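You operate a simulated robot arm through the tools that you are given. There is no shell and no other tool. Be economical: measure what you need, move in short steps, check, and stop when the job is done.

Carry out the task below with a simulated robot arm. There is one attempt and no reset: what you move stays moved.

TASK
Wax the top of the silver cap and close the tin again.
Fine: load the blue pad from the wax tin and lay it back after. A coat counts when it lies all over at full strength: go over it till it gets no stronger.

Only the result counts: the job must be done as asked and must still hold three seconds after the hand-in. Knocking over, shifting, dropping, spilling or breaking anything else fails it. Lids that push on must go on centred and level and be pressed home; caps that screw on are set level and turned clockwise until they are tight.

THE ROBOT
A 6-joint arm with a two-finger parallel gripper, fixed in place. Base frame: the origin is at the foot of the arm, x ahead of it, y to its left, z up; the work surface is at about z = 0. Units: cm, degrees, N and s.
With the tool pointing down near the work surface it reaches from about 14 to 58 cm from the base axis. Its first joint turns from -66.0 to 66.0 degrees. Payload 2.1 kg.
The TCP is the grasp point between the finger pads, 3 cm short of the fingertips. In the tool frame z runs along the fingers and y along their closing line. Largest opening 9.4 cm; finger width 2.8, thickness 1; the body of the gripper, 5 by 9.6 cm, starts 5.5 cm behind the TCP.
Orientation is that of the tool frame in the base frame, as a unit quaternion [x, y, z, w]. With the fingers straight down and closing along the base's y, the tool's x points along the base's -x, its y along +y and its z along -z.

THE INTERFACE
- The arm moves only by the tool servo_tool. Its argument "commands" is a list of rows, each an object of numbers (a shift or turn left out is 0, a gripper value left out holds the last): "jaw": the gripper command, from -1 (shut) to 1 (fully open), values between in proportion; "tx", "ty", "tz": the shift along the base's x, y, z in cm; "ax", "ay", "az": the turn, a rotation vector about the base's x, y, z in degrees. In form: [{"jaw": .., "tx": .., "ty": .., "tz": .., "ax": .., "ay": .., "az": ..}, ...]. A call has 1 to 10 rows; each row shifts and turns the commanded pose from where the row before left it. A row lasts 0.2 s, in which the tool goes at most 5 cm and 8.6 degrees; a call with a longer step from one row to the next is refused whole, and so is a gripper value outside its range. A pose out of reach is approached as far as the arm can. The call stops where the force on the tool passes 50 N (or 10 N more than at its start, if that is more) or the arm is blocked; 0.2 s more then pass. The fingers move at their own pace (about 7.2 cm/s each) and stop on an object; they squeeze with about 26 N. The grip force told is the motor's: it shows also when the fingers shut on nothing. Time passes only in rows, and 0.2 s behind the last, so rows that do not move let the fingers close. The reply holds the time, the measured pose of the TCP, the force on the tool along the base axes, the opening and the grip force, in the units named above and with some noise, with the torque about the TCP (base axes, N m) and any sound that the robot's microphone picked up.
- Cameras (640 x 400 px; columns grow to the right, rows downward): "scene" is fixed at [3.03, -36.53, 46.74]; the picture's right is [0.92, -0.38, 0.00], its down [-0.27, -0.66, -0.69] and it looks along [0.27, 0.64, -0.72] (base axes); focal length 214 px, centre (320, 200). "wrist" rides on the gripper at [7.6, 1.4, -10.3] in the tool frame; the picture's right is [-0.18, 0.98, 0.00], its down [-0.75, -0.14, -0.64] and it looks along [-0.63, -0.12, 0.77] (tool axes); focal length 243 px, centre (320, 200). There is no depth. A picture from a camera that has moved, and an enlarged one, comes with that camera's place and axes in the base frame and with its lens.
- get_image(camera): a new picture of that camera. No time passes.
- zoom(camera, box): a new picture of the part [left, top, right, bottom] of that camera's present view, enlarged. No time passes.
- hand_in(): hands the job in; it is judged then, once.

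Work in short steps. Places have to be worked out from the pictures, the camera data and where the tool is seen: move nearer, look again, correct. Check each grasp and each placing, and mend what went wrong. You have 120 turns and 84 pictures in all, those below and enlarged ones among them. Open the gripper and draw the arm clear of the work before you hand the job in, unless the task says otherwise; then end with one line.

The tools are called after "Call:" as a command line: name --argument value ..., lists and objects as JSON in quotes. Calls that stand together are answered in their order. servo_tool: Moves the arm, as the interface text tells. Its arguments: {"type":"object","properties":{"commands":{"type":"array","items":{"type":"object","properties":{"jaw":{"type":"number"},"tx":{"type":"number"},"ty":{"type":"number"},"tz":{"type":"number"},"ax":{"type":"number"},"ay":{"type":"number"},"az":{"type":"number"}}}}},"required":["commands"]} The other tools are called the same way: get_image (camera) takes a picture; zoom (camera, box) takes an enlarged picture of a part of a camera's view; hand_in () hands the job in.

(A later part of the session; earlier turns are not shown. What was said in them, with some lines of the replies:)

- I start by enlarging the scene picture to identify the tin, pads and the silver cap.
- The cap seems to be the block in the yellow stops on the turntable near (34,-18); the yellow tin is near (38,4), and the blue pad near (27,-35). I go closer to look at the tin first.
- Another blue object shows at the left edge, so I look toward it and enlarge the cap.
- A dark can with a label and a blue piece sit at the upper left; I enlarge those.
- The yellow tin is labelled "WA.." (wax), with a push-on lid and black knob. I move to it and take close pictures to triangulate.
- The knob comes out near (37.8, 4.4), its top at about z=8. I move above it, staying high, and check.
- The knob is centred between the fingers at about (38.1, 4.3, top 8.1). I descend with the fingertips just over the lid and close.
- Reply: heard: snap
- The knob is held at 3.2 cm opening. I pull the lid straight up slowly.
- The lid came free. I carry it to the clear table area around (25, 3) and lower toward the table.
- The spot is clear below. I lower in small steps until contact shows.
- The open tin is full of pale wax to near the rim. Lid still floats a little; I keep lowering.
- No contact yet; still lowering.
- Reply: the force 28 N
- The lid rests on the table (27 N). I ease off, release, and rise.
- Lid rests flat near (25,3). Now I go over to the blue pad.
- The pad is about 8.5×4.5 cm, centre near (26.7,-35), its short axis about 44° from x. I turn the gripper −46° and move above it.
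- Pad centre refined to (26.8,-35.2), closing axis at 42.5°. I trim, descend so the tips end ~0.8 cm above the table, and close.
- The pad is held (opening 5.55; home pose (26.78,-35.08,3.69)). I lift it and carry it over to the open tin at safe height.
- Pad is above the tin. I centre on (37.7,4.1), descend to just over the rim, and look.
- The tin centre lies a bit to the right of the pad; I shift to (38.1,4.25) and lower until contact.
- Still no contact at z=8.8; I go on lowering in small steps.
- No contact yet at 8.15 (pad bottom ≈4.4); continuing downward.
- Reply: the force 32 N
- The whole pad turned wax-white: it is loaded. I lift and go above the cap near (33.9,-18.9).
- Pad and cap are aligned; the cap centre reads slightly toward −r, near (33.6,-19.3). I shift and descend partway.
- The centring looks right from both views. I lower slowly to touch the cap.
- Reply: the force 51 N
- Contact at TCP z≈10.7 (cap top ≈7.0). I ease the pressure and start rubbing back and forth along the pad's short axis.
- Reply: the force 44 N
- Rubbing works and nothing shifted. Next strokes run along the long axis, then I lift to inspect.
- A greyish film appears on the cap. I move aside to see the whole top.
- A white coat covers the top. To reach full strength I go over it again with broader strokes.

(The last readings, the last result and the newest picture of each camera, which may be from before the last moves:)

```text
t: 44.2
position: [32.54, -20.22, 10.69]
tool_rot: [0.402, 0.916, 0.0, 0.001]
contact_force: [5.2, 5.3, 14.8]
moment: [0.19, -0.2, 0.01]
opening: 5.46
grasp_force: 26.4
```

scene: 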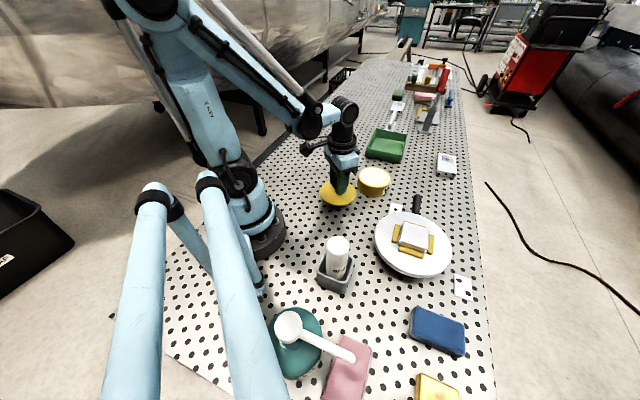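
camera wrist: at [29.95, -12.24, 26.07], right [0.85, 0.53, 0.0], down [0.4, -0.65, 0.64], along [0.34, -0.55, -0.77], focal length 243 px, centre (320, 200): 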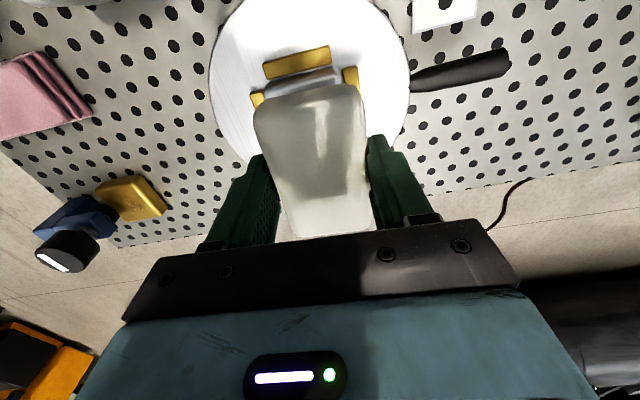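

Contact is steady at ~15 N; I sweep along the long axis at this side, across, and back.

Call:
servo_tool --commands '[{"tx": 0.5, "ty": -0.54}, {"tx": 0.5, "ty": -0.54}, {"tx": -0.5, "ty": 0.54}, {"tx": -0.5, "ty": 0.54}, {"tx": -0.5, "ty": 0.54}, {"tx": -0.5, "ty": 0.54}, {"tx": 0.5, "ty": 0.46}, {"tx": 0.5, "ty": 0.46}, {"tx": 0.5, "ty": 0.46}, {"tx": 0.5, "ty": 0.46}]'

Call:
servo_tool --commands '[{"tx": 0.5, "ty": -0.54}, {"tx": 0.5, "ty": -0.54}, {"tx": 0.5, "ty": -0.54}, {"tx": 0.5, "ty": -0.54}, {"tx": -0.5, "ty": -0.46}, {"tx": -0.5, "ty": -0.46}, {"tx": -0.5, "ty": 0.54}, {"tx": -0.5, "ty": 0.54}, {"tx": -0.5, "ty": -0.46}, {"tx": 0.5, "ty": 0.46}]'

Call:
servo_tool --commands '[{"tz": 1}, {"tz": 4}, {"tz": 0.5, "ty": 4.5}, {"ty": 4.5}, {"ty": 2}]'

Call:
zoom --camera "scene" --box '[385, 205, 440, 260]'

```text
t: 46.4
position: [33.44, -17.39, 10.65]
tool_rot: [0.404, 0.915, -0.002, 0.001]
contact_force: [-10.6, -7.9, 28.6]
moment: [-0.51, 0.31, -0.14]
opening: 5.48
grasp_force: 26.7
```

```text
t: 48.6
position: [33.38, -19.38, 10.62]
tool_rot: [0.404, 0.915, -0.002, -0.001]
contact_force: [-12.4, -7.4, 28.7]
moment: [-0.15, 0.01, -0.05]
opening: 5.48
grasp_force: 25.4
```

```text
t: 49.8
position: [33.48, -8.34, 16.11]
tool_rot: [0.403, 0.915, 0.0, 0.0]
contact_force: [0.3, -0.6, 0.1]
moment: [0.01, 0.0, -0.02]
opening: 5.46
grasp_force: 26.1
```

```text
7.27 times, centred on (412, 232) of scene
camera zoom: at [3.03, -36.53, 46.74], right [0.92, -0.38, 0.0], down [-0.27, -0.66, -0.69], along [0.27, 0.64, -0.72], focal length 1560 px, centre (-353, -36)
```

zoom: 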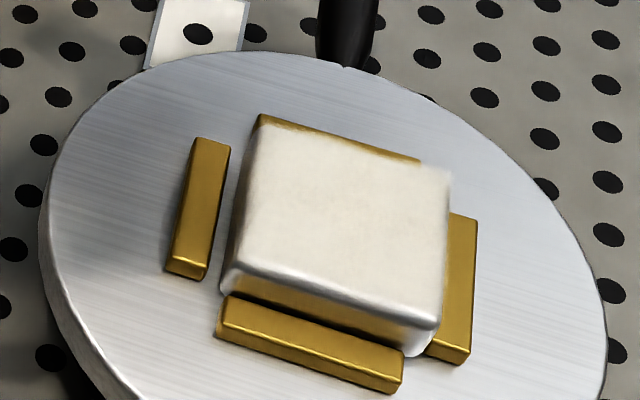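

The coat looks nearly the same, slightly fuller at the front edge. I reload the pad once and go over again to be sure it is at full strength.

Call:
servo_tool --commands '[{"tx": 1.5, "ty": 4.2}, {"tx": 1.5, "ty": 4.2}, {"tx": 1.6, "ty": 4.2}, {"tz": -4}, {"tz": -3}, {"tz": -0.8}, {"tz": -0.3}, {"tz": -0.15}, {"tz": -0.1}]'

Call:
zoom --camera "scene" --box '[340, 130, 420, 210]'

```text
t: 51.8
position: [38.15, 4.36, 7.74]
tool_rot: [0.403, 0.915, -0.001, 0.001]
contact_force: [-0.2, -0.4, -0.5]
moment: [-0.01, 0.01, 0.03]
opening: 5.45
grasp_force: 26.2
```

```text
5.00 times, centred on (380, 170) of scene
camera zoom: at [3.03, -36.53, 46.74], right [0.92, -0.38, 0.0], down [-0.27, -0.66, -0.69], along [0.27, 0.64, -0.72], focal length 1072 px, centre (20, 350)
```

zoom: 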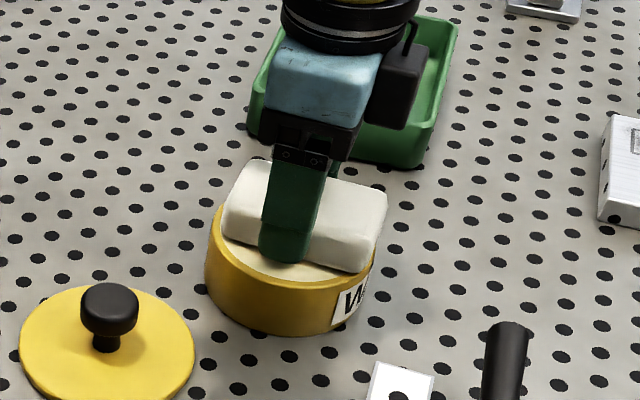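

Call:
servo_tool --commands '[{"tz": -0.06}, {"tz": -0.06}, {"tz": -0.05}]'

```text
t: 52.6
position: [38.08, 4.33, 7.64]
tool_rot: [0.403, 0.915, -0.001, 0.001]
contact_force: [-1.7, 0.1, 14.9]
moment: [-0.08, 0.06, 0.02]
opening: 5.48
grasp_force: 26.1
```

Reloaded with 15 N contact. Back to the cap.

Call:
servo_tool --commands '[{"tz": 4}, {"tz": 4}, {"tx": -0.9, "ty": -4.7}, {"tx": -0.9, "ty": -4.7}, {"tx": -1, "ty": -4.7}, {"tx": -1, "ty": -4.7}, {"tx": -1, "ty": -4.7}, {"tz": -3}, {"tz": -1.6}, {"tz": -0.2}]'

Call:
servo_tool --commands '[{"tz": -0.1}, {"tz": -0.1}, {"tz": -0.05}]'

```text
t: 54.8
position: [33.34, -19.32, 10.84]
tool_rot: [0.403, 0.915, -0.001, 0.0]
contact_force: [0.6, 0.8, 0.4]
moment: [0.01, -0.02, 0.0]
opening: 5.47
grasp_force: 25.8
```

```text
t: 55.6
position: [33.27, -19.07, 10.7]
tool_rot: [0.403, 0.915, 0.0, 0.001]
contact_force: [-2.3, 1.3, 37.5]
moment: [-0.02, 0.07, 0.0]
opening: 5.48
grasp_force: 25.8
```

In contact (37 N). I rub over the full area once more.

Call:
servo_tool --commands '[{"tz": 0.04, "tx": -0.5, "ty": -0.46}, {"tx": -0.5, "ty": -0.46}, {"tx": 0.5, "ty": 0.46}, {"tx": 0.5, "ty": 0.46}, {"tx": 0.5, "ty": 0.46}, {"tx": 0.5, "ty": 0.46}, {"tx": -0.5, "ty": -0.46}, {"tx": -0.5, "ty": -0.46}, {"tx": -0.5, "ty": -0.46}, {"tx": -0.5, "ty": -0.46}]'

Call:
servo_tool --commands '[{"tx": 0.5, "ty": -0.54}, {"tx": 0.5, "ty": -0.54}, {"tx": 0.5, "ty": 0.46}, {"tx": 0.5, "ty": 0.46}, {"tx": 0.5, "ty": 0.46}, {"tx": 0.5, "ty": 0.46}, {"tx": -0.5, "ty": 0.54}, {"tx": -0.5, "ty": 0.54}, {"tx": -0.5, "ty": 0.54}, {"tx": -0.5, "ty": 0.54}]'

Call:
servo_tool --commands '[{"tx": -0.5, "ty": -0.46}, {"tx": -0.5, "ty": -0.46}, {"tx": -0.5, "ty": -0.46}, {"tx": -0.5, "ty": -0.46}, {"tx": 0.5, "ty": -0.54}, {"tx": 0.5, "ty": -0.54}, {"tx": 0.5, "ty": 0.46}, {"tx": 0.5, "ty": 0.46}]'

Call:
servo_tool --commands '[{"tz": 1}, {"tz": 4}, {"tz": 0.5, "ty": 4.5}, {"ty": 4.5}, {"ty": 2}]'

Call:
zoom --camera "scene" --box '[385, 205, 440, 260]'

```text
t: 57.8
position: [32.47, -20.14, 10.63]
tool_rot: [0.402, 0.916, 0.001, 0.0]
contact_force: [7.5, 7.3, 19.0]
moment: [0.25, -0.26, -0.01]
opening: 5.47
grasp_force: 27.0
```

```text
t: 60.0
position: [33.35, -17.36, 10.54]
tool_rot: [0.403, 0.915, 0.001, 0.002]
contact_force: [9.0, -9.6, 29.5]
moment: [-0.64, -0.31, 0.12]
opening: 5.47
grasp_force: 26.1
```

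```text
t: 61.2
position: [31.65, -19.4, 10.68]
tool_rot: [0.402, 0.916, 0.0, -0.003]
contact_force: [-1.9, 1.3, 16.6]
moment: [-0.19, -0.39, 0.03]
opening: 5.48
grasp_force: 25.9
stopped in row 6: the force on the tool passed its limit (the readings are from after the stop); the commanded pose is now the measured one
```

```text
t: 62.4
position: [31.56, -8.4, 16.11]
tool_rot: [0.403, 0.915, 0.0, -0.003]
contact_force: [0.3, -0.2, 0.4]
moment: [-0.01, 0.02, -0.01]
opening: 5.48
grasp_force: 25.6
```

```text
7.27 times, centred on (412, 232) of scene
camera zoom: at [3.03, -36.53, 46.74], right [0.92, -0.38, 0.0], down [-0.27, -0.66, -0.69], along [0.27, 0.64, -0.72], focal length 1560 px, centre (-353, -36)
```

zoom: 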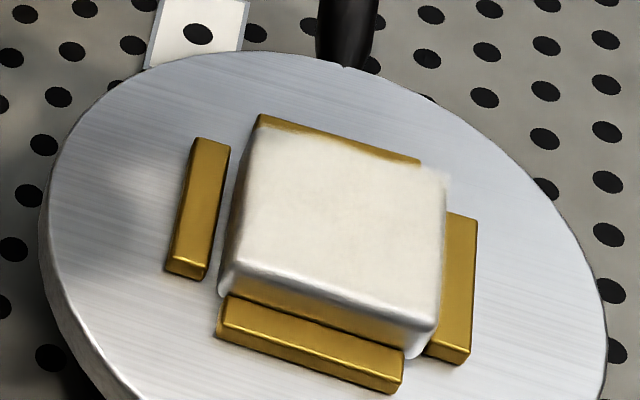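

The coat is uniform and no stronger than before. I check from the wrist side for the back edge and how the pad sits in the grip.

Call:
get_image --camera "wrist"

Call:
get_image --camera "scene"

```text
37 pictures are left
camera wrist: at [27.51, -1.79, 26.43], right [0.85, 0.53, 0.0], down [0.41, -0.65, 0.64], along [0.33, -0.54, -0.77], focal length 243 px, centre (320, 200)
```

wrist: 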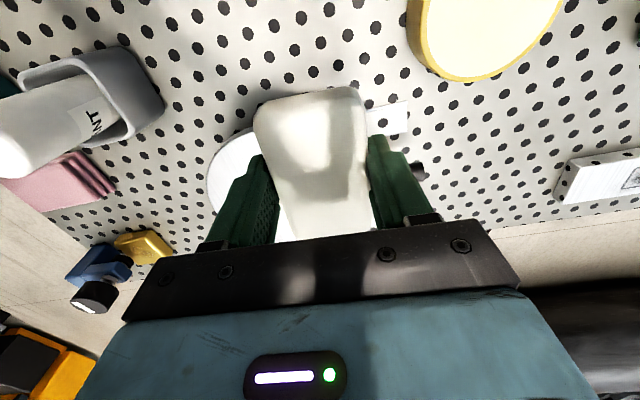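

```text
36 pictures are left
```

scene: 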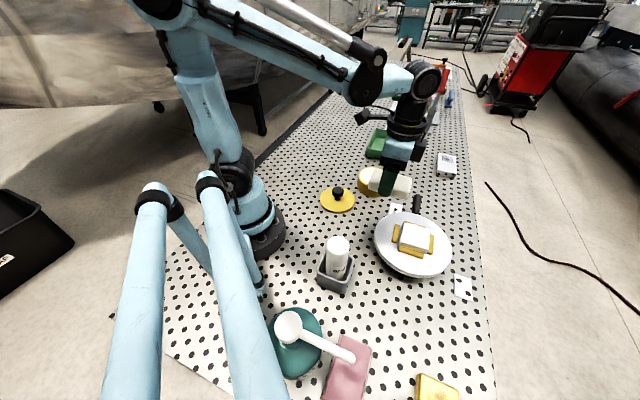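

Call:
zoom --camera "scene" --box '[400, 215, 430, 240]'

```text
16.00 times, centred on (415, 228) of scene
camera zoom: at [3.03, -36.53, 46.74], right [0.92, -0.38, 0.0], down [-0.27, -0.66, -0.69], along [0.27, 0.64, -0.72], focal length 3432 px, centre (-1200, -240)
```

zoom: 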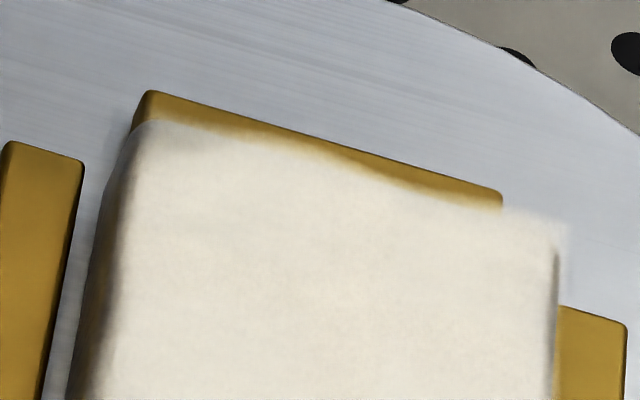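

The coat reaches the back edge and is even. Now I carry the pad back to its spot.

Call:
servo_tool --commands '[{"tx": -0.8, "ty": -4.45, "tz": 1}, {"tx": -0.8, "ty": -4.45}, {"tx": -0.8, "ty": -4.45}, {"tx": -0.8, "ty": -4.45}, {"tx": -0.8, "ty": -4.45}, {"tx": -0.8, "ty": -4.45}, {"tz": -4}, {"tz": -4}, {"tz": -2}, {}]'

Call:
zoom --camera "scene" --box '[380, 280, 500, 400]'

```text
t: 64.6
position: [26.93, -35.12, 7.13]
tool_rot: [0.402, 0.916, 0.001, -0.003]
contact_force: [-0.6, 0.4, 0.1]
moment: [0.0, -0.01, 0.03]
opening: 5.49
grasp_force: 26.2
```

```text
3.33 times, centred on (440, 340) of scene
camera zoom: at [3.03, -36.53, 46.74], right [0.92, -0.38, 0.0], down [-0.27, -0.66, -0.69], along [0.27, 0.64, -0.72], focal length 715 px, centre (-80, -267)
```

zoom: 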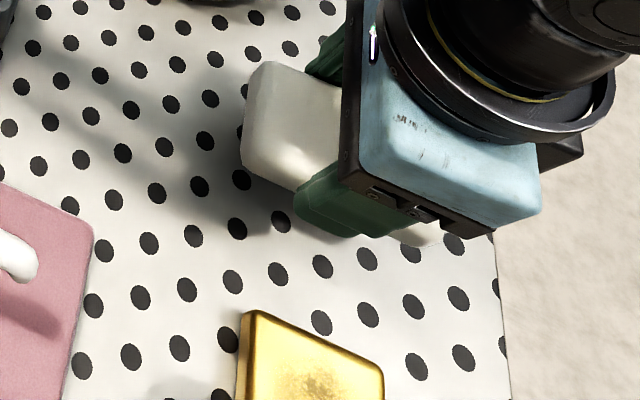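

I lower to the table in decreasing steps.

Call:
servo_tool --commands '[{"tx": -0.15, "tz": -1.5}, {"tz": -1}, {"tz": -0.6}, {"tz": -0.2}, {"tz": -0.1}]'

Call:
servo_tool --commands '[{"tz": -0.06}, {"tz": -0.06}, {}]'

```text
t: 65.8
position: [26.52, -35.05, 3.75]
tool_rot: [0.402, 0.916, 0.0, -0.004]
contact_force: [-0.3, -0.3, -1.0]
moment: [0.03, -0.03, 0.02]
opening: 5.48
grasp_force: 26.0
```

```text
t: 66.6
position: [26.61, -35.06, 3.65]
tool_rot: [0.403, 0.915, 0.0, -0.003]
contact_force: [0.8, -0.2, -0.4]
moment: [0.01, -0.01, 0.01]
opening: 5.48
grasp_force: 25.9
```

Call:
servo_tool --commands '[{"tz": -0.06}, {"tz": -0.06}, {}]'

```text
t: 67.4
position: [26.68, -35.05, 3.48]
tool_rot: [0.402, 0.916, 0.0, -0.003]
contact_force: [0.1, 0.7, 9.4]
moment: [-0.34, -0.35, -0.05]
opening: 5.45
grasp_force: 25.7
```

The pad touches the table; I release and rise.

Call:
servo_tool --commands '[{"jaw": -0.1}, {"jaw": 0.2}, {"jaw": 0.6}, {"jaw": 1}, {}, {"tz": 3}, {"tz": 4}, {"tz": 5}, {"tz": 2}]'

Call:
get_image --camera "wrist"

```text
t: 69.4
position: [26.59, -35.19, 17.65]
tool_rot: [0.402, 0.916, 0.001, -0.003]
contact_force: [0.1, 0.7, 0.1]
moment: [0.02, -0.01, 0.0]
opening: 9.4
grasp_force: 0.2
```

```text
33 pictures are left
camera wrist: at [22.54, -28.54, 27.97], right [0.85, 0.53, 0.0], down [0.41, -0.65, 0.64], along [0.34, -0.54, -0.77], focal length 243 px, centre (320, 200)
```

wrist: 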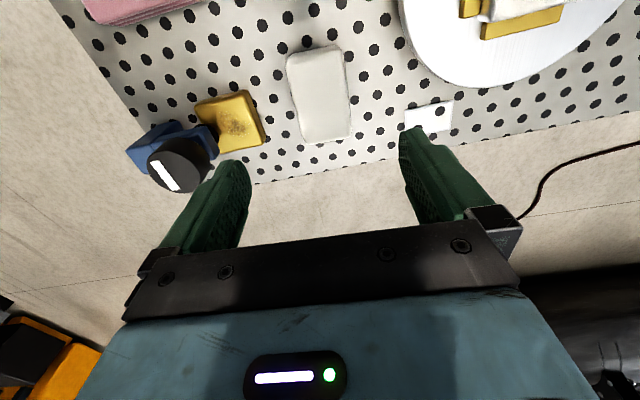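

The pad lies flat in its place. Now I turn back, fix the 0.3° tilt, and go to the lid, with a look at the cap on the way.

Call:
servo_tool --commands '[{"tx": -0.18, "ty": 4.25, "tz": 1, "az": 5.3}, {"tx": -0.18, "ty": 4.25, "az": 5.3}, {"tx": -0.18, "ty": 4.25, "az": 5.3}, {"tx": -0.18, "ty": 4.25, "az": 5.3}]'

Call:
get_image --camera "wrist"

Call:
servo_tool --commands '[{"tx": -0.18, "ty": 4.25, "az": 5.3}, {"tx": -0.18, "ty": 4.25, "az": 5.3}, {"tx": -0.18, "ty": 4.25, "az": 5.3}, {"tx": -0.18, "ty": 4.25, "az": 5.3}, {"tx": -0.18, "ty": 4.25, "az": 5.1}, {"ax": -0.14, "ay": -0.31, "tz": -3}, {}]'

Call:
get_image --camera "wrist"

```text
t: 70.4
position: [25.94, -18.01, 18.38]
tool_rot: [0.226, 0.974, 0.0, -0.004]
contact_force: [0.1, -0.6, -0.1]
moment: [-0.04, 0.01, 0.03]
opening: 9.42
grasp_force: 0.1
```

```text
32 pictures are left
camera wrist: at [19.72, -13.41, 28.75], right [0.6, 0.8, 0.0], down [0.62, -0.46, 0.64], along [0.51, -0.38, -0.77], focal length 243 px, centre (320, 200)
```

wrist: 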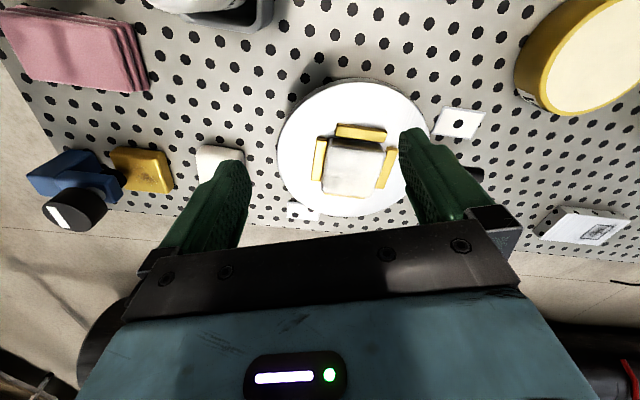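

```text
t: 72.0
position: [25.04, 3.09, 15.4]
tool_rot: [-0.002, 1.0, -0.001, 0.0]
contact_force: [-0.4, -0.2, -0.3]
moment: [0.01, 0.0, -0.03]
opening: 9.43
grasp_force: 0.0
```

```text
31 pictures are left
camera wrist: at [17.39, 4.69, 25.72], right [0.18, 0.98, 0.0], down [0.75, -0.14, 0.64], along [0.63, -0.12, -0.77], focal length 243 px, centre (320, 200)
```

wrist: 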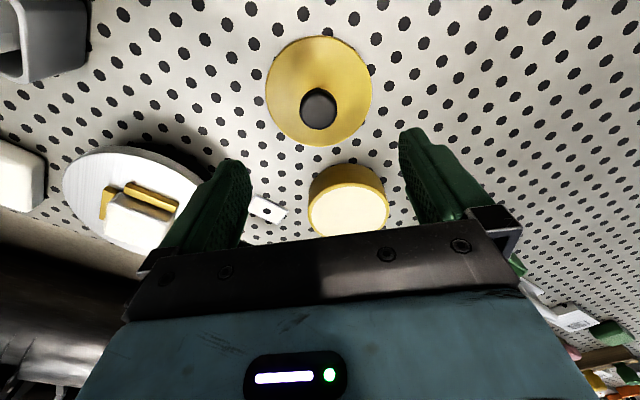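

The lid is where I left it. I descend to the same pose and take the knob.

Call:
servo_tool --commands '[{"tz": -4}, {"tz": -4}, {"tz": -2}, {"tz": -0.75}, {}, {"jaw": -1}, {"jaw": -1}, {"jaw": -1}, {"jaw": -1}]'

Call:
servo_tool --commands '[{"tz": 1}, {"tz": 4}, {"tz": 4}, {"tx": 3.3, "ty": 0.3}, {"tx": 3.3, "ty": 0.3}, {"tx": 3.3, "ty": 0.3}, {"tx": 3.2, "ty": 0.3}, {}, {}]'

Call:
zoom --camera "scene" --box '[330, 110, 420, 210]'

Call:
get_image --camera "wrist"

```text
t: 74.0
position: [25.0, 3.17, 4.64]
tool_rot: [-0.001, 1.0, -0.002, 0.0]
contact_force: [0.7, 0.5, -0.2]
moment: [-0.03, -0.02, -0.01]
opening: 3.24
grasp_force: 25.8
```

```text
t: 76.0
position: [38.13, 4.4, 13.66]
tool_rot: [-0.001, 1.0, -0.002, -0.001]
contact_force: [-0.1, 0.1, -0.2]
moment: [0.01, 0.0, 0.01]
opening: 3.21
grasp_force: 26.1
```

```text
4.00 times, centred on (375, 160) of scene
camera zoom: at [3.03, -36.53, 46.74], right [0.92, -0.38, 0.0], down [-0.27, -0.66, -0.69], along [0.27, 0.64, -0.72], focal length 858 px, centre (100, 360)
```

zoom: 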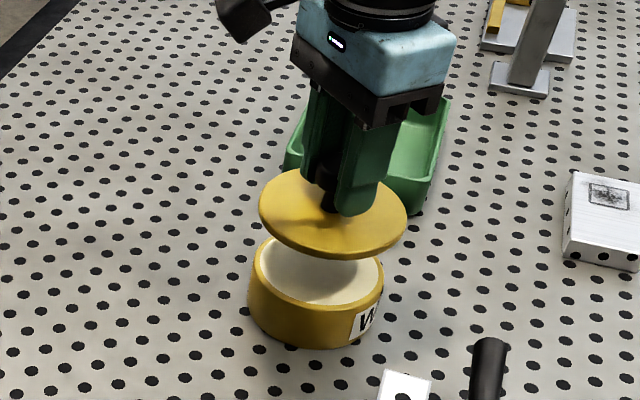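

```text
29 pictures are left
camera wrist: at [30.48, 5.8, 23.99], right [0.18, 0.98, 0.0], down [0.75, -0.14, 0.64], along [0.63, -0.12, -0.77], focal length 243 px, centre (320, 200)
```

wrist: 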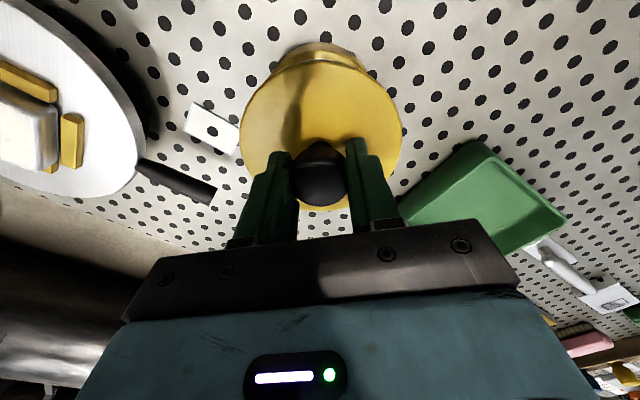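

The lid is back above the tin. I take a couple of still readings to fix the exact x,y before lowering.

Call:
servo_tool --commands '[{"tz": -1}, {}]'

Call:
servo_tool --commands '[{"tz": -0.5}, {}]'

Call:
servo_tool --commands '[{"tz": -0.5}, {}]'

Call:
zoom --camera "scene" --box '[330, 110, 420, 210]'

```text
t: 76.6
position: [38.11, 4.29, 12.76]
tool_rot: [-0.001, 1.0, -0.001, -0.001]
contact_force: [-0.4, -0.1, 0.0]
moment: [-0.04, 0.0, -0.02]
opening: 3.22
grasp_force: 26.2
```

```text
t: 77.2
position: [38.07, 4.23, 12.04]
tool_rot: [-0.001, 1.0, -0.001, -0.001]
contact_force: [0.3, -0.5, -0.3]
moment: [0.0, -0.03, -0.05]
opening: 3.2
grasp_force: 26.2
```

```text
t: 77.8
position: [37.99, 4.35, 11.66]
tool_rot: [0.0, 1.0, -0.002, -0.001]
contact_force: [0.6, -0.8, -0.3]
moment: [0.0, 0.02, -0.03]
opening: 3.25
grasp_force: 25.4
```

```text
4.00 times, centred on (375, 160) of scene
camera zoom: at [3.03, -36.53, 46.74], right [0.92, -0.38, 0.0], down [-0.27, -0.66, -0.69], along [0.27, 0.64, -0.72], focal length 858 px, centre (100, 360)
```

zoom: 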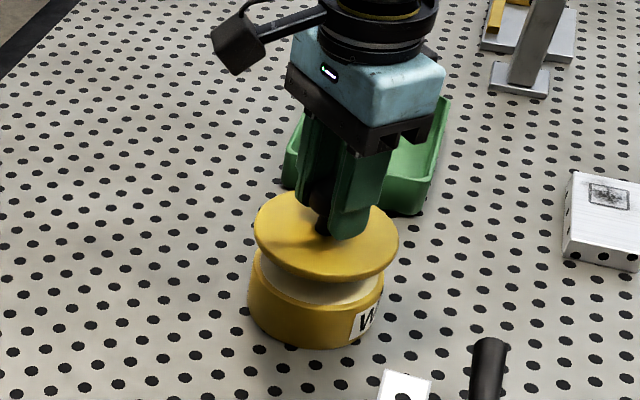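

Alignment matches the lift-off picture. I lower onto the tin and press in small steps.

Call:
servo_tool --commands '[{"ty": -0.05, "tz": -0.8}, {"tz": -0.5}, {"tz": -0.3}, {"tz": -0.2}, {"tz": -0.15}]'

Call:
zoom --camera "scene" --box '[330, 110, 420, 210]'

```text
t: 79.0
position: [38.03, 4.2, 9.7]
tool_rot: [-0.001, 1.0, -0.002, -0.001]
contact_force: [0.2, 0.2, -1.1]
moment: [-0.02, 0.0, 0.0]
opening: 3.24
grasp_force: 25.8
```

```text
4.00 times, centred on (375, 160) of scene
camera zoom: at [3.03, -36.53, 46.74], right [0.92, -0.38, 0.0], down [-0.27, -0.66, -0.69], along [0.27, 0.64, -0.72], focal length 858 px, centre (100, 360)
```

zoom: 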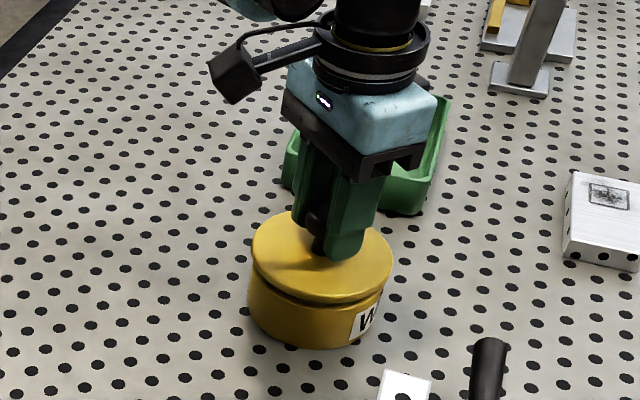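

Call:
servo_tool --commands '[{"tz": -0.15}, {"tz": -0.12}, {"tz": -0.1}, {"tz": -0.1}, {"tz": -0.08}]'

```text
t: 80.2
position: [38.12, 4.33, 9.18]
tool_rot: [-0.001, 1.0, -0.002, 0.0]
contact_force: [0.6, 0.8, -0.4]
moment: [-0.03, 0.01, -0.03]
opening: 3.22
grasp_force: 26.1
```

Call:
servo_tool --commands '[{"tz": -0.08}, {"tz": -0.08}, {"tz": -0.08}]'

Call:
zoom --camera "scene" --box '[345, 140, 405, 200]'

```text
t: 81.0
position: [38.08, 4.24, 8.97]
tool_rot: [-0.001, 1.0, -0.002, -0.001]
contact_force: [0.2, 0.0, -0.4]
moment: [0.01, -0.01, 0.01]
opening: 3.22
grasp_force: 26.1
```

```text
6.67 times, centred on (375, 170) of scene
camera zoom: at [3.03, -36.53, 46.74], right [0.92, -0.38, 0.0], down [-0.27, -0.66, -0.69], along [0.27, 0.64, -0.72], focal length 1430 px, centre (-47, 400)
```

zoom: 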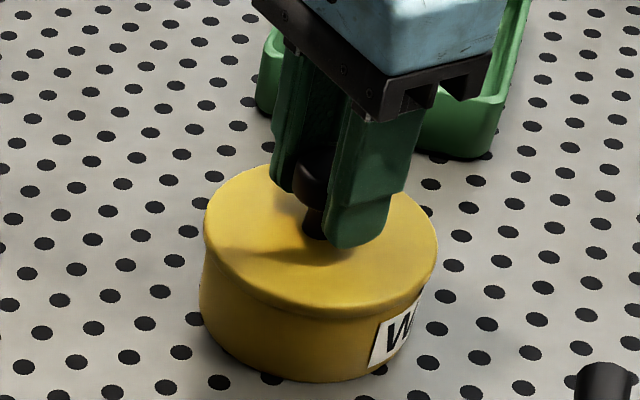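

No contact yet; a visible thin gap remains. I keep pressing.

Call:
servo_tool --commands '[{"tz": -0.1}, {"tz": -0.1}, {"tz": -0.1}]'

```text
t: 81.8
position: [38.1, 4.33, 8.76]
tool_rot: [0.0, 1.0, -0.003, 0.0]
contact_force: [-2.1, -10.8, 27.9]
moment: [-0.2, -0.01, 0.02]
opening: 3.21
grasp_force: 25.8
heard: snap
```

A snap was heard with 28 N contact. I look closely at the seat.

Call:
zoom --camera "scene" --box '[345, 140, 405, 200]'

Call:
servo_tool --commands '[{"tz": -0.06}, {}]'

Call:
zoom --camera "wrist" --box '[220, 20, 420, 220]'

```text
6.67 times, centred on (375, 170) of scene
camera zoom: at [3.01, -36.53, 46.74], right [0.92, -0.38, 0.0], down [-0.27, -0.66, -0.69], along [0.27, 0.64, -0.72], focal length 1430 px, centre (-47, 400)
```

zoom: 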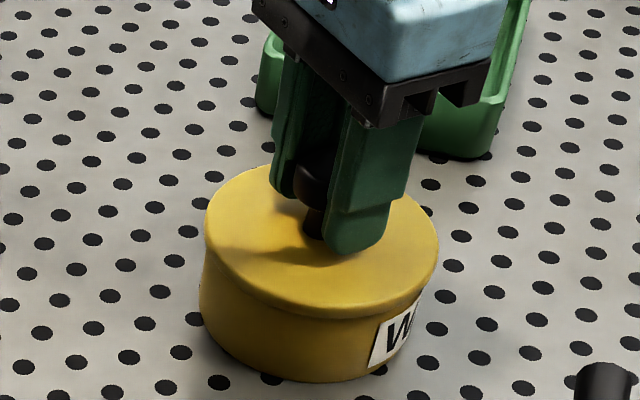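

```text
t: 82.4
position: [38.12, 4.31, 8.71]
tool_rot: [0.0, 1.0, -0.004, 0.001]
contact_force: [2.2, -15.0, 25.4]
moment: [-0.33, -0.04, -0.06]
opening: 3.23
grasp_force: 26.0
```

```text
2.00 times, centred on (320, 120) of wrist
camera zoom: at [30.45, 5.76, 18.93], right [0.18, 0.98, -0.01], down [0.75, -0.14, 0.64], along [0.63, -0.12, -0.77], focal length 485 px, centre (320, 360)
```

zoom: 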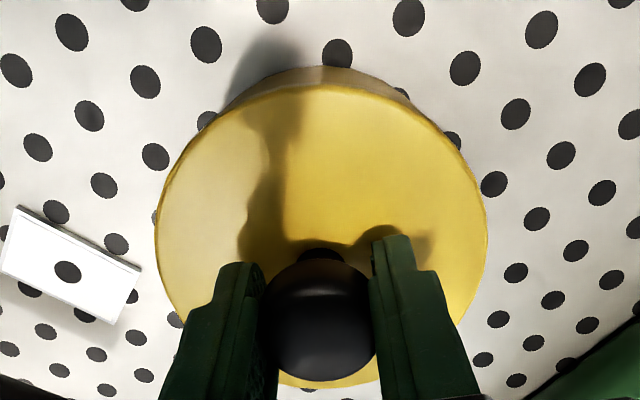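

The lid seems seated, with some side load from the grip. I release the knob and inspect level.

Call:
servo_tool --commands '[{"tz": 0.08}, {"jaw": 0.0}, {"jaw": 0.3}, {"jaw": 0.5}, {"tz": 2}, {"tz": 3}, {"tz": 3}, {"tx": -4}, {"tx": -4}]'

Call:
zoom --camera "scene" --box '[345, 140, 405, 200]'

Call:
get_image --camera "wrist"

```text
t: 84.4
position: [30.07, 4.25, 16.67]
tool_rot: [-0.001, 1.0, -0.002, -0.001]
contact_force: [0.4, 0.3, -0.3]
moment: [0.01, 0.02, -0.01]
opening: 7.05
grasp_force: 0.0
```

```text
6.67 times, centred on (375, 170) of scene
camera zoom: at [3.03, -36.53, 46.74], right [0.92, -0.38, 0.0], down [-0.27, -0.66, -0.69], along [0.27, 0.64, -0.72], focal length 1430 px, centre (-47, 400)
```

zoom: 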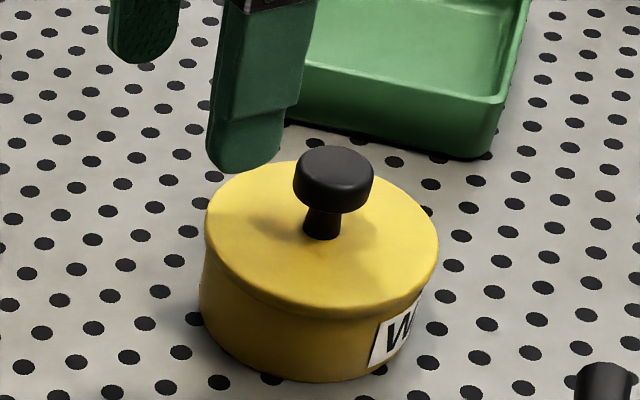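

```text
22 pictures are left
camera wrist: at [22.44, 5.76, 27.04], right [0.18, 0.98, 0.0], down [0.75, -0.14, 0.64], along [0.63, -0.12, -0.77], focal length 243 px, centre (320, 200)
```

wrist: 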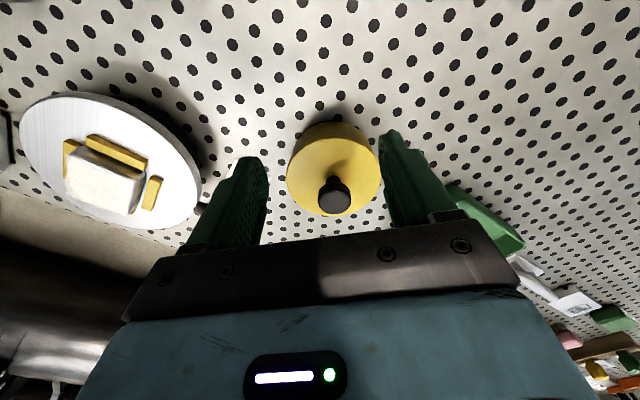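

The knob and lid heights match the original closed picture. For certainty I press straight down on the knob with closed fingers.

Call:
servo_tool --commands '[{"jaw": -1, "tx": 4}, {"tx": 4.05}, {}, {"tz": -3}, {"tz": -1.6}, {}]'

Call:
servo_tool --commands '[{"tz": -0.2}, {"tz": -0.2}, {"tz": -0.15}, {"tz": -0.15}, {"tz": -0.15}, {"tz": -0.15}, {"tz": -0.15}, {"tz": -0.15}, {"tz": -0.1}]'

```text
t: 85.8
position: [38.17, 4.24, 12.05]
tool_rot: [-0.001, 1.0, -0.001, -0.002]
contact_force: [0.2, -0.1, 0.6]
moment: [0.01, -0.01, 0.0]
opening: 0.01
grasp_force: 26.1
```

```text
t: 86.7
position: [38.21, 4.2, 11.74]
tool_rot: [0.0, 1.0, -0.001, -0.002]
contact_force: [-0.4, 1.0, 13.4]
moment: [0.03, -0.01, -0.04]
opening: 0.0
grasp_force: 26.1
stopped in row 4: the force on the tool passed its limit (the readings are from after the stop); the commanded pose is now the measured one
```

Pressing beyond 50 N gave no further movement and no snap, so it is home. I rise, draw clear, and take final pictures.

Call:
servo_tool --commands '[{"tz": 2}, {"tz": 4}, {"tz": 4, "jaw": 1}, {"tz": 4, "tx": -3}, {"tz": 3, "tx": -4}, {"ty": 3}]'

Call:
zoom --camera "scene" --box '[345, 140, 405, 200]'

Call:
get_image --camera "scene"

Call:
zoom --camera "wrist" --box '[220, 80, 420, 240]'

Call:
zoom --camera "scene" --box '[380, 280, 500, 400]'

```text
t: 88.1
position: [30.99, 7.35, 28.87]
tool_rot: [-0.001, 1.0, -0.002, -0.001]
contact_force: [0.7, -0.3, -0.2]
moment: [-0.01, -0.03, -0.03]
opening: 9.38
grasp_force: 0.0
```

```text
6.67 times, centred on (375, 170) of scene
camera zoom: at [3.02, -36.53, 46.74], right [0.92, -0.38, 0.0], down [-0.27, -0.66, -0.69], along [0.27, 0.64, -0.72], focal length 1430 px, centre (-47, 400)
```

zoom: 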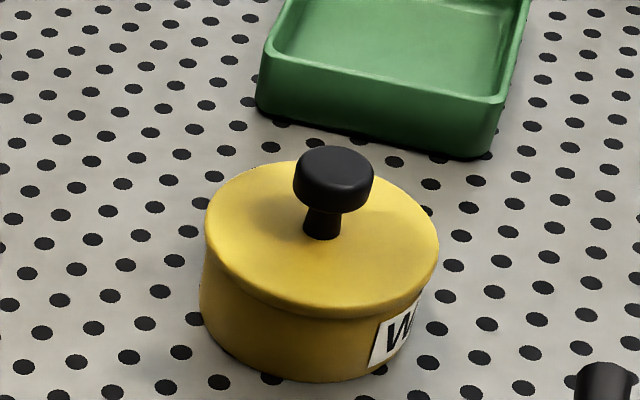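

```text
20 pictures are left
```

scene: 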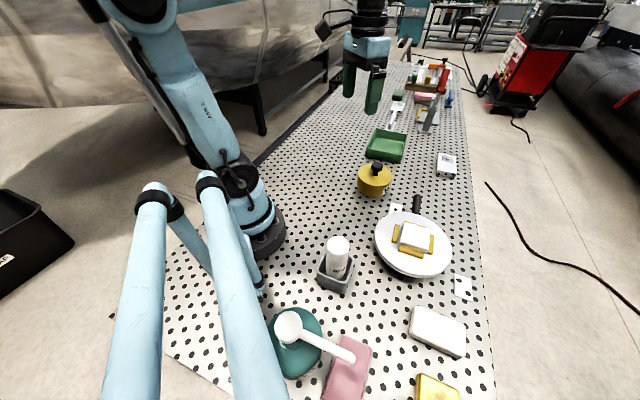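

```text
2.50 times, centred on (320, 160) of wrist
camera zoom: at [23.36, 8.8, 39.15], right [0.18, 0.98, 0.0], down [0.76, -0.14, 0.64], along [0.63, -0.12, -0.77], focal length 606 px, centre (320, 300)
```

zoom: 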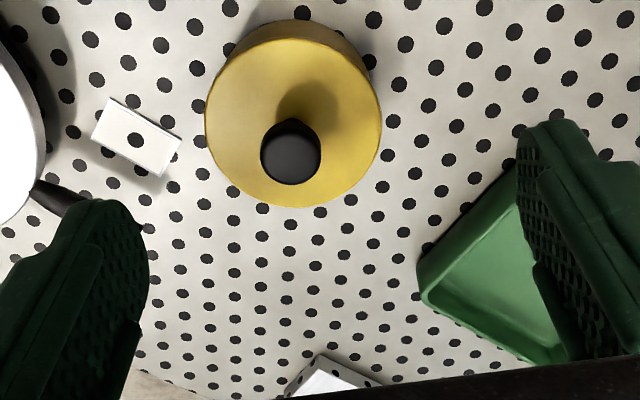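

```text
3.33 times, centred on (440, 340) of scene
camera zoom: at [3.02, -36.53, 46.74], right [0.92, -0.38, 0.0], down [-0.27, -0.66, -0.69], along [0.27, 0.64, -0.72], focal length 715 px, centre (-80, -267)
```

zoom: 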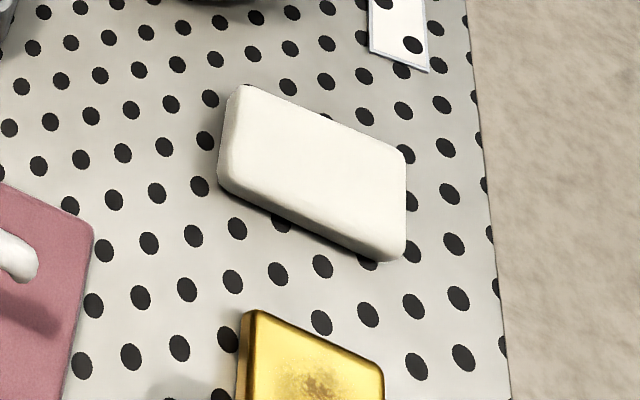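

Lid is seated and level, the pad is back in place, nothing else moved. One last look at the cap.

Call:
zoom --camera "scene" --box '[392, 212, 437, 257]'

```text
8.89 times, centred on (414, 234) of scene
camera zoom: at [3.02, -36.53, 46.74], right [0.92, -0.38, 0.0], down [-0.27, -0.66, -0.69], along [0.27, 0.64, -0.72], focal length 1906 px, centre (-520, -107)
```

zoom: 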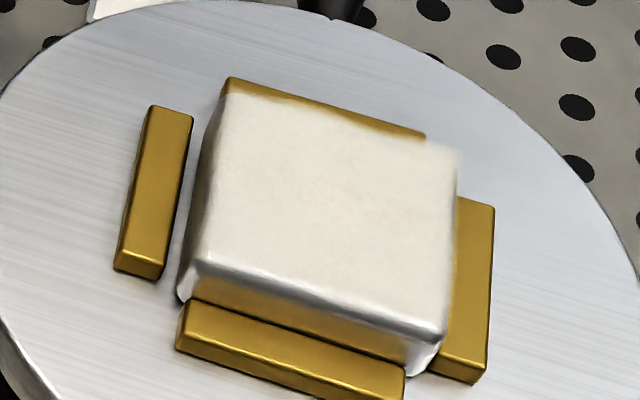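

The front bevel shading is ambiguous, so I inspect it closer with the wrist camera.

Call:
servo_tool --commands '[{"tx": -1, "ty": -4.5, "tz": -2}, {"tx": -1, "ty": -4.5, "tz": -2}, {"tx": -1, "ty": -4.5, "tz": -2}, {"tx": -1, "ty": -4.5, "tz": -2}, {"tx": -1, "ty": -4.5, "tz": -2}, {"ty": -4.5, "tz": -2}, {"tz": -2}, {}]'

Call:
zoom --camera "wrist" --box '[220, 60, 420, 220]'

```text
refused: row 1 steps farther than a row can; nothing moved
```

```text
2.50 times, centred on (320, 140) of wrist
camera zoom: at [23.36, 8.8, 39.15], right [0.18, 0.98, 0.0], down [0.76, -0.14, 0.64], along [0.63, -0.12, -0.77], focal length 606 px, centre (320, 350)
```

zoom: 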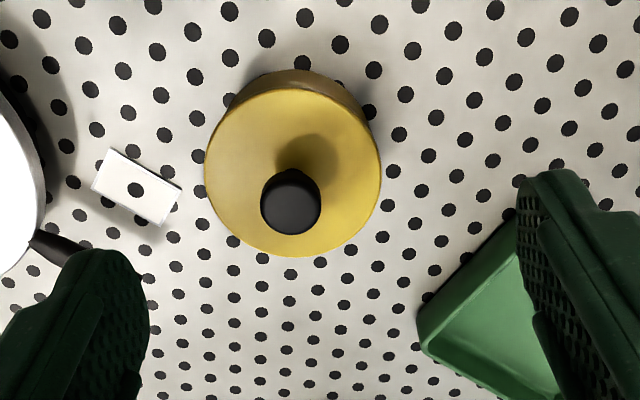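

The step was too long; repeating with shorter rows.

Call:
servo_tool --commands '[{"tx": -0.8, "ty": -4, "tz": -1.5}, {"tx": -0.8, "ty": -4, "tz": -1.5}, {"tx": -0.8, "ty": -4, "tz": -1.5}, {"tx": -0.8, "ty": -4, "tz": -1.5}, {"tx": -0.8, "ty": -4, "tz": -1.5}, {"ty": -4, "tz": -1.5}, {"tz": -3}, {"tz": -2}, {}]'

Call:
zoom --camera "wrist" --box '[220, 60, 420, 220]'

```text
t: 90.1
position: [27.1, -16.59, 14.64]
tool_rot: [-0.001, 1.0, -0.002, -0.002]
contact_force: [-1.0, 0.5, -0.5]
moment: [0.01, -0.01, -0.01]
opening: 9.41
grasp_force: 0.1
```

```text
2.50 times, centred on (320, 140) of wrist
camera zoom: at [19.43, -15.17, 24.97], right [0.18, 0.98, 0.0], down [0.76, -0.14, 0.64], along [0.63, -0.12, -0.77], focal length 606 px, centre (320, 350)
```

zoom: 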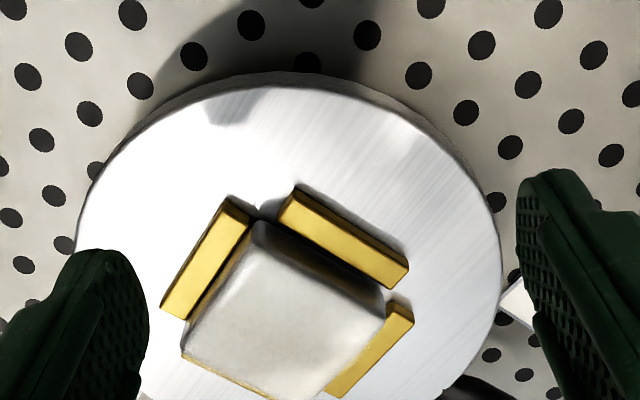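

Call:
zoom --camera "wrist" --box '[270, 135, 350, 220]'

```text
4.71 times, centred on (310, 178) of wrist
camera zoom: at [19.43, -15.17, 24.97], right [0.18, 0.98, 0.0], down [0.76, -0.14, 0.64], along [0.63, -0.12, -0.77], focal length 1142 px, centre (367, 306)
```

zoom: 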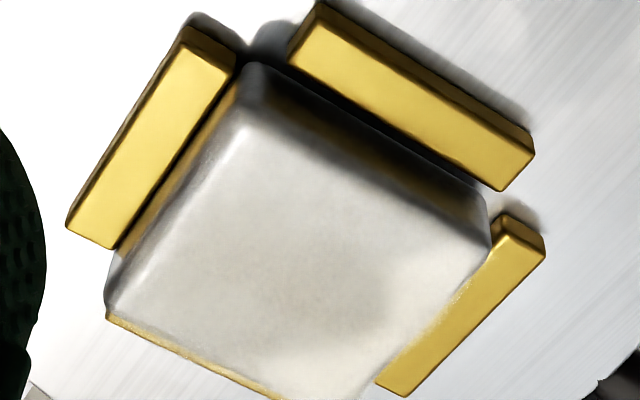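

The coat is even across the whole flat top, with highlights only on the rounded bevels. I draw the arm up clear and hand in.

Call:
servo_tool --commands '[{"tz": 4}, {"tz": 4}, {"tz": 4}, {"ty": 4}, {"ty": 4}, {}]'

Call:
hand_in

```text
t: 91.5
position: [27.03, -8.57, 26.7]
tool_rot: [0.0, 1.0, -0.002, -0.001]
contact_force: [-0.3, 0.0, -0.9]
moment: [0.05, -0.03, -0.01]
opening: 9.38
grasp_force: 0.0
```

```text
The job is handed in.
```

The top of the silver cap has an even coat of wax that got no stronger on the last pass, the lid is pressed home on the tin, and the blue pad is back in its place; during the last rub a force stop nudged the cap by about 0.1 cm within its stops.
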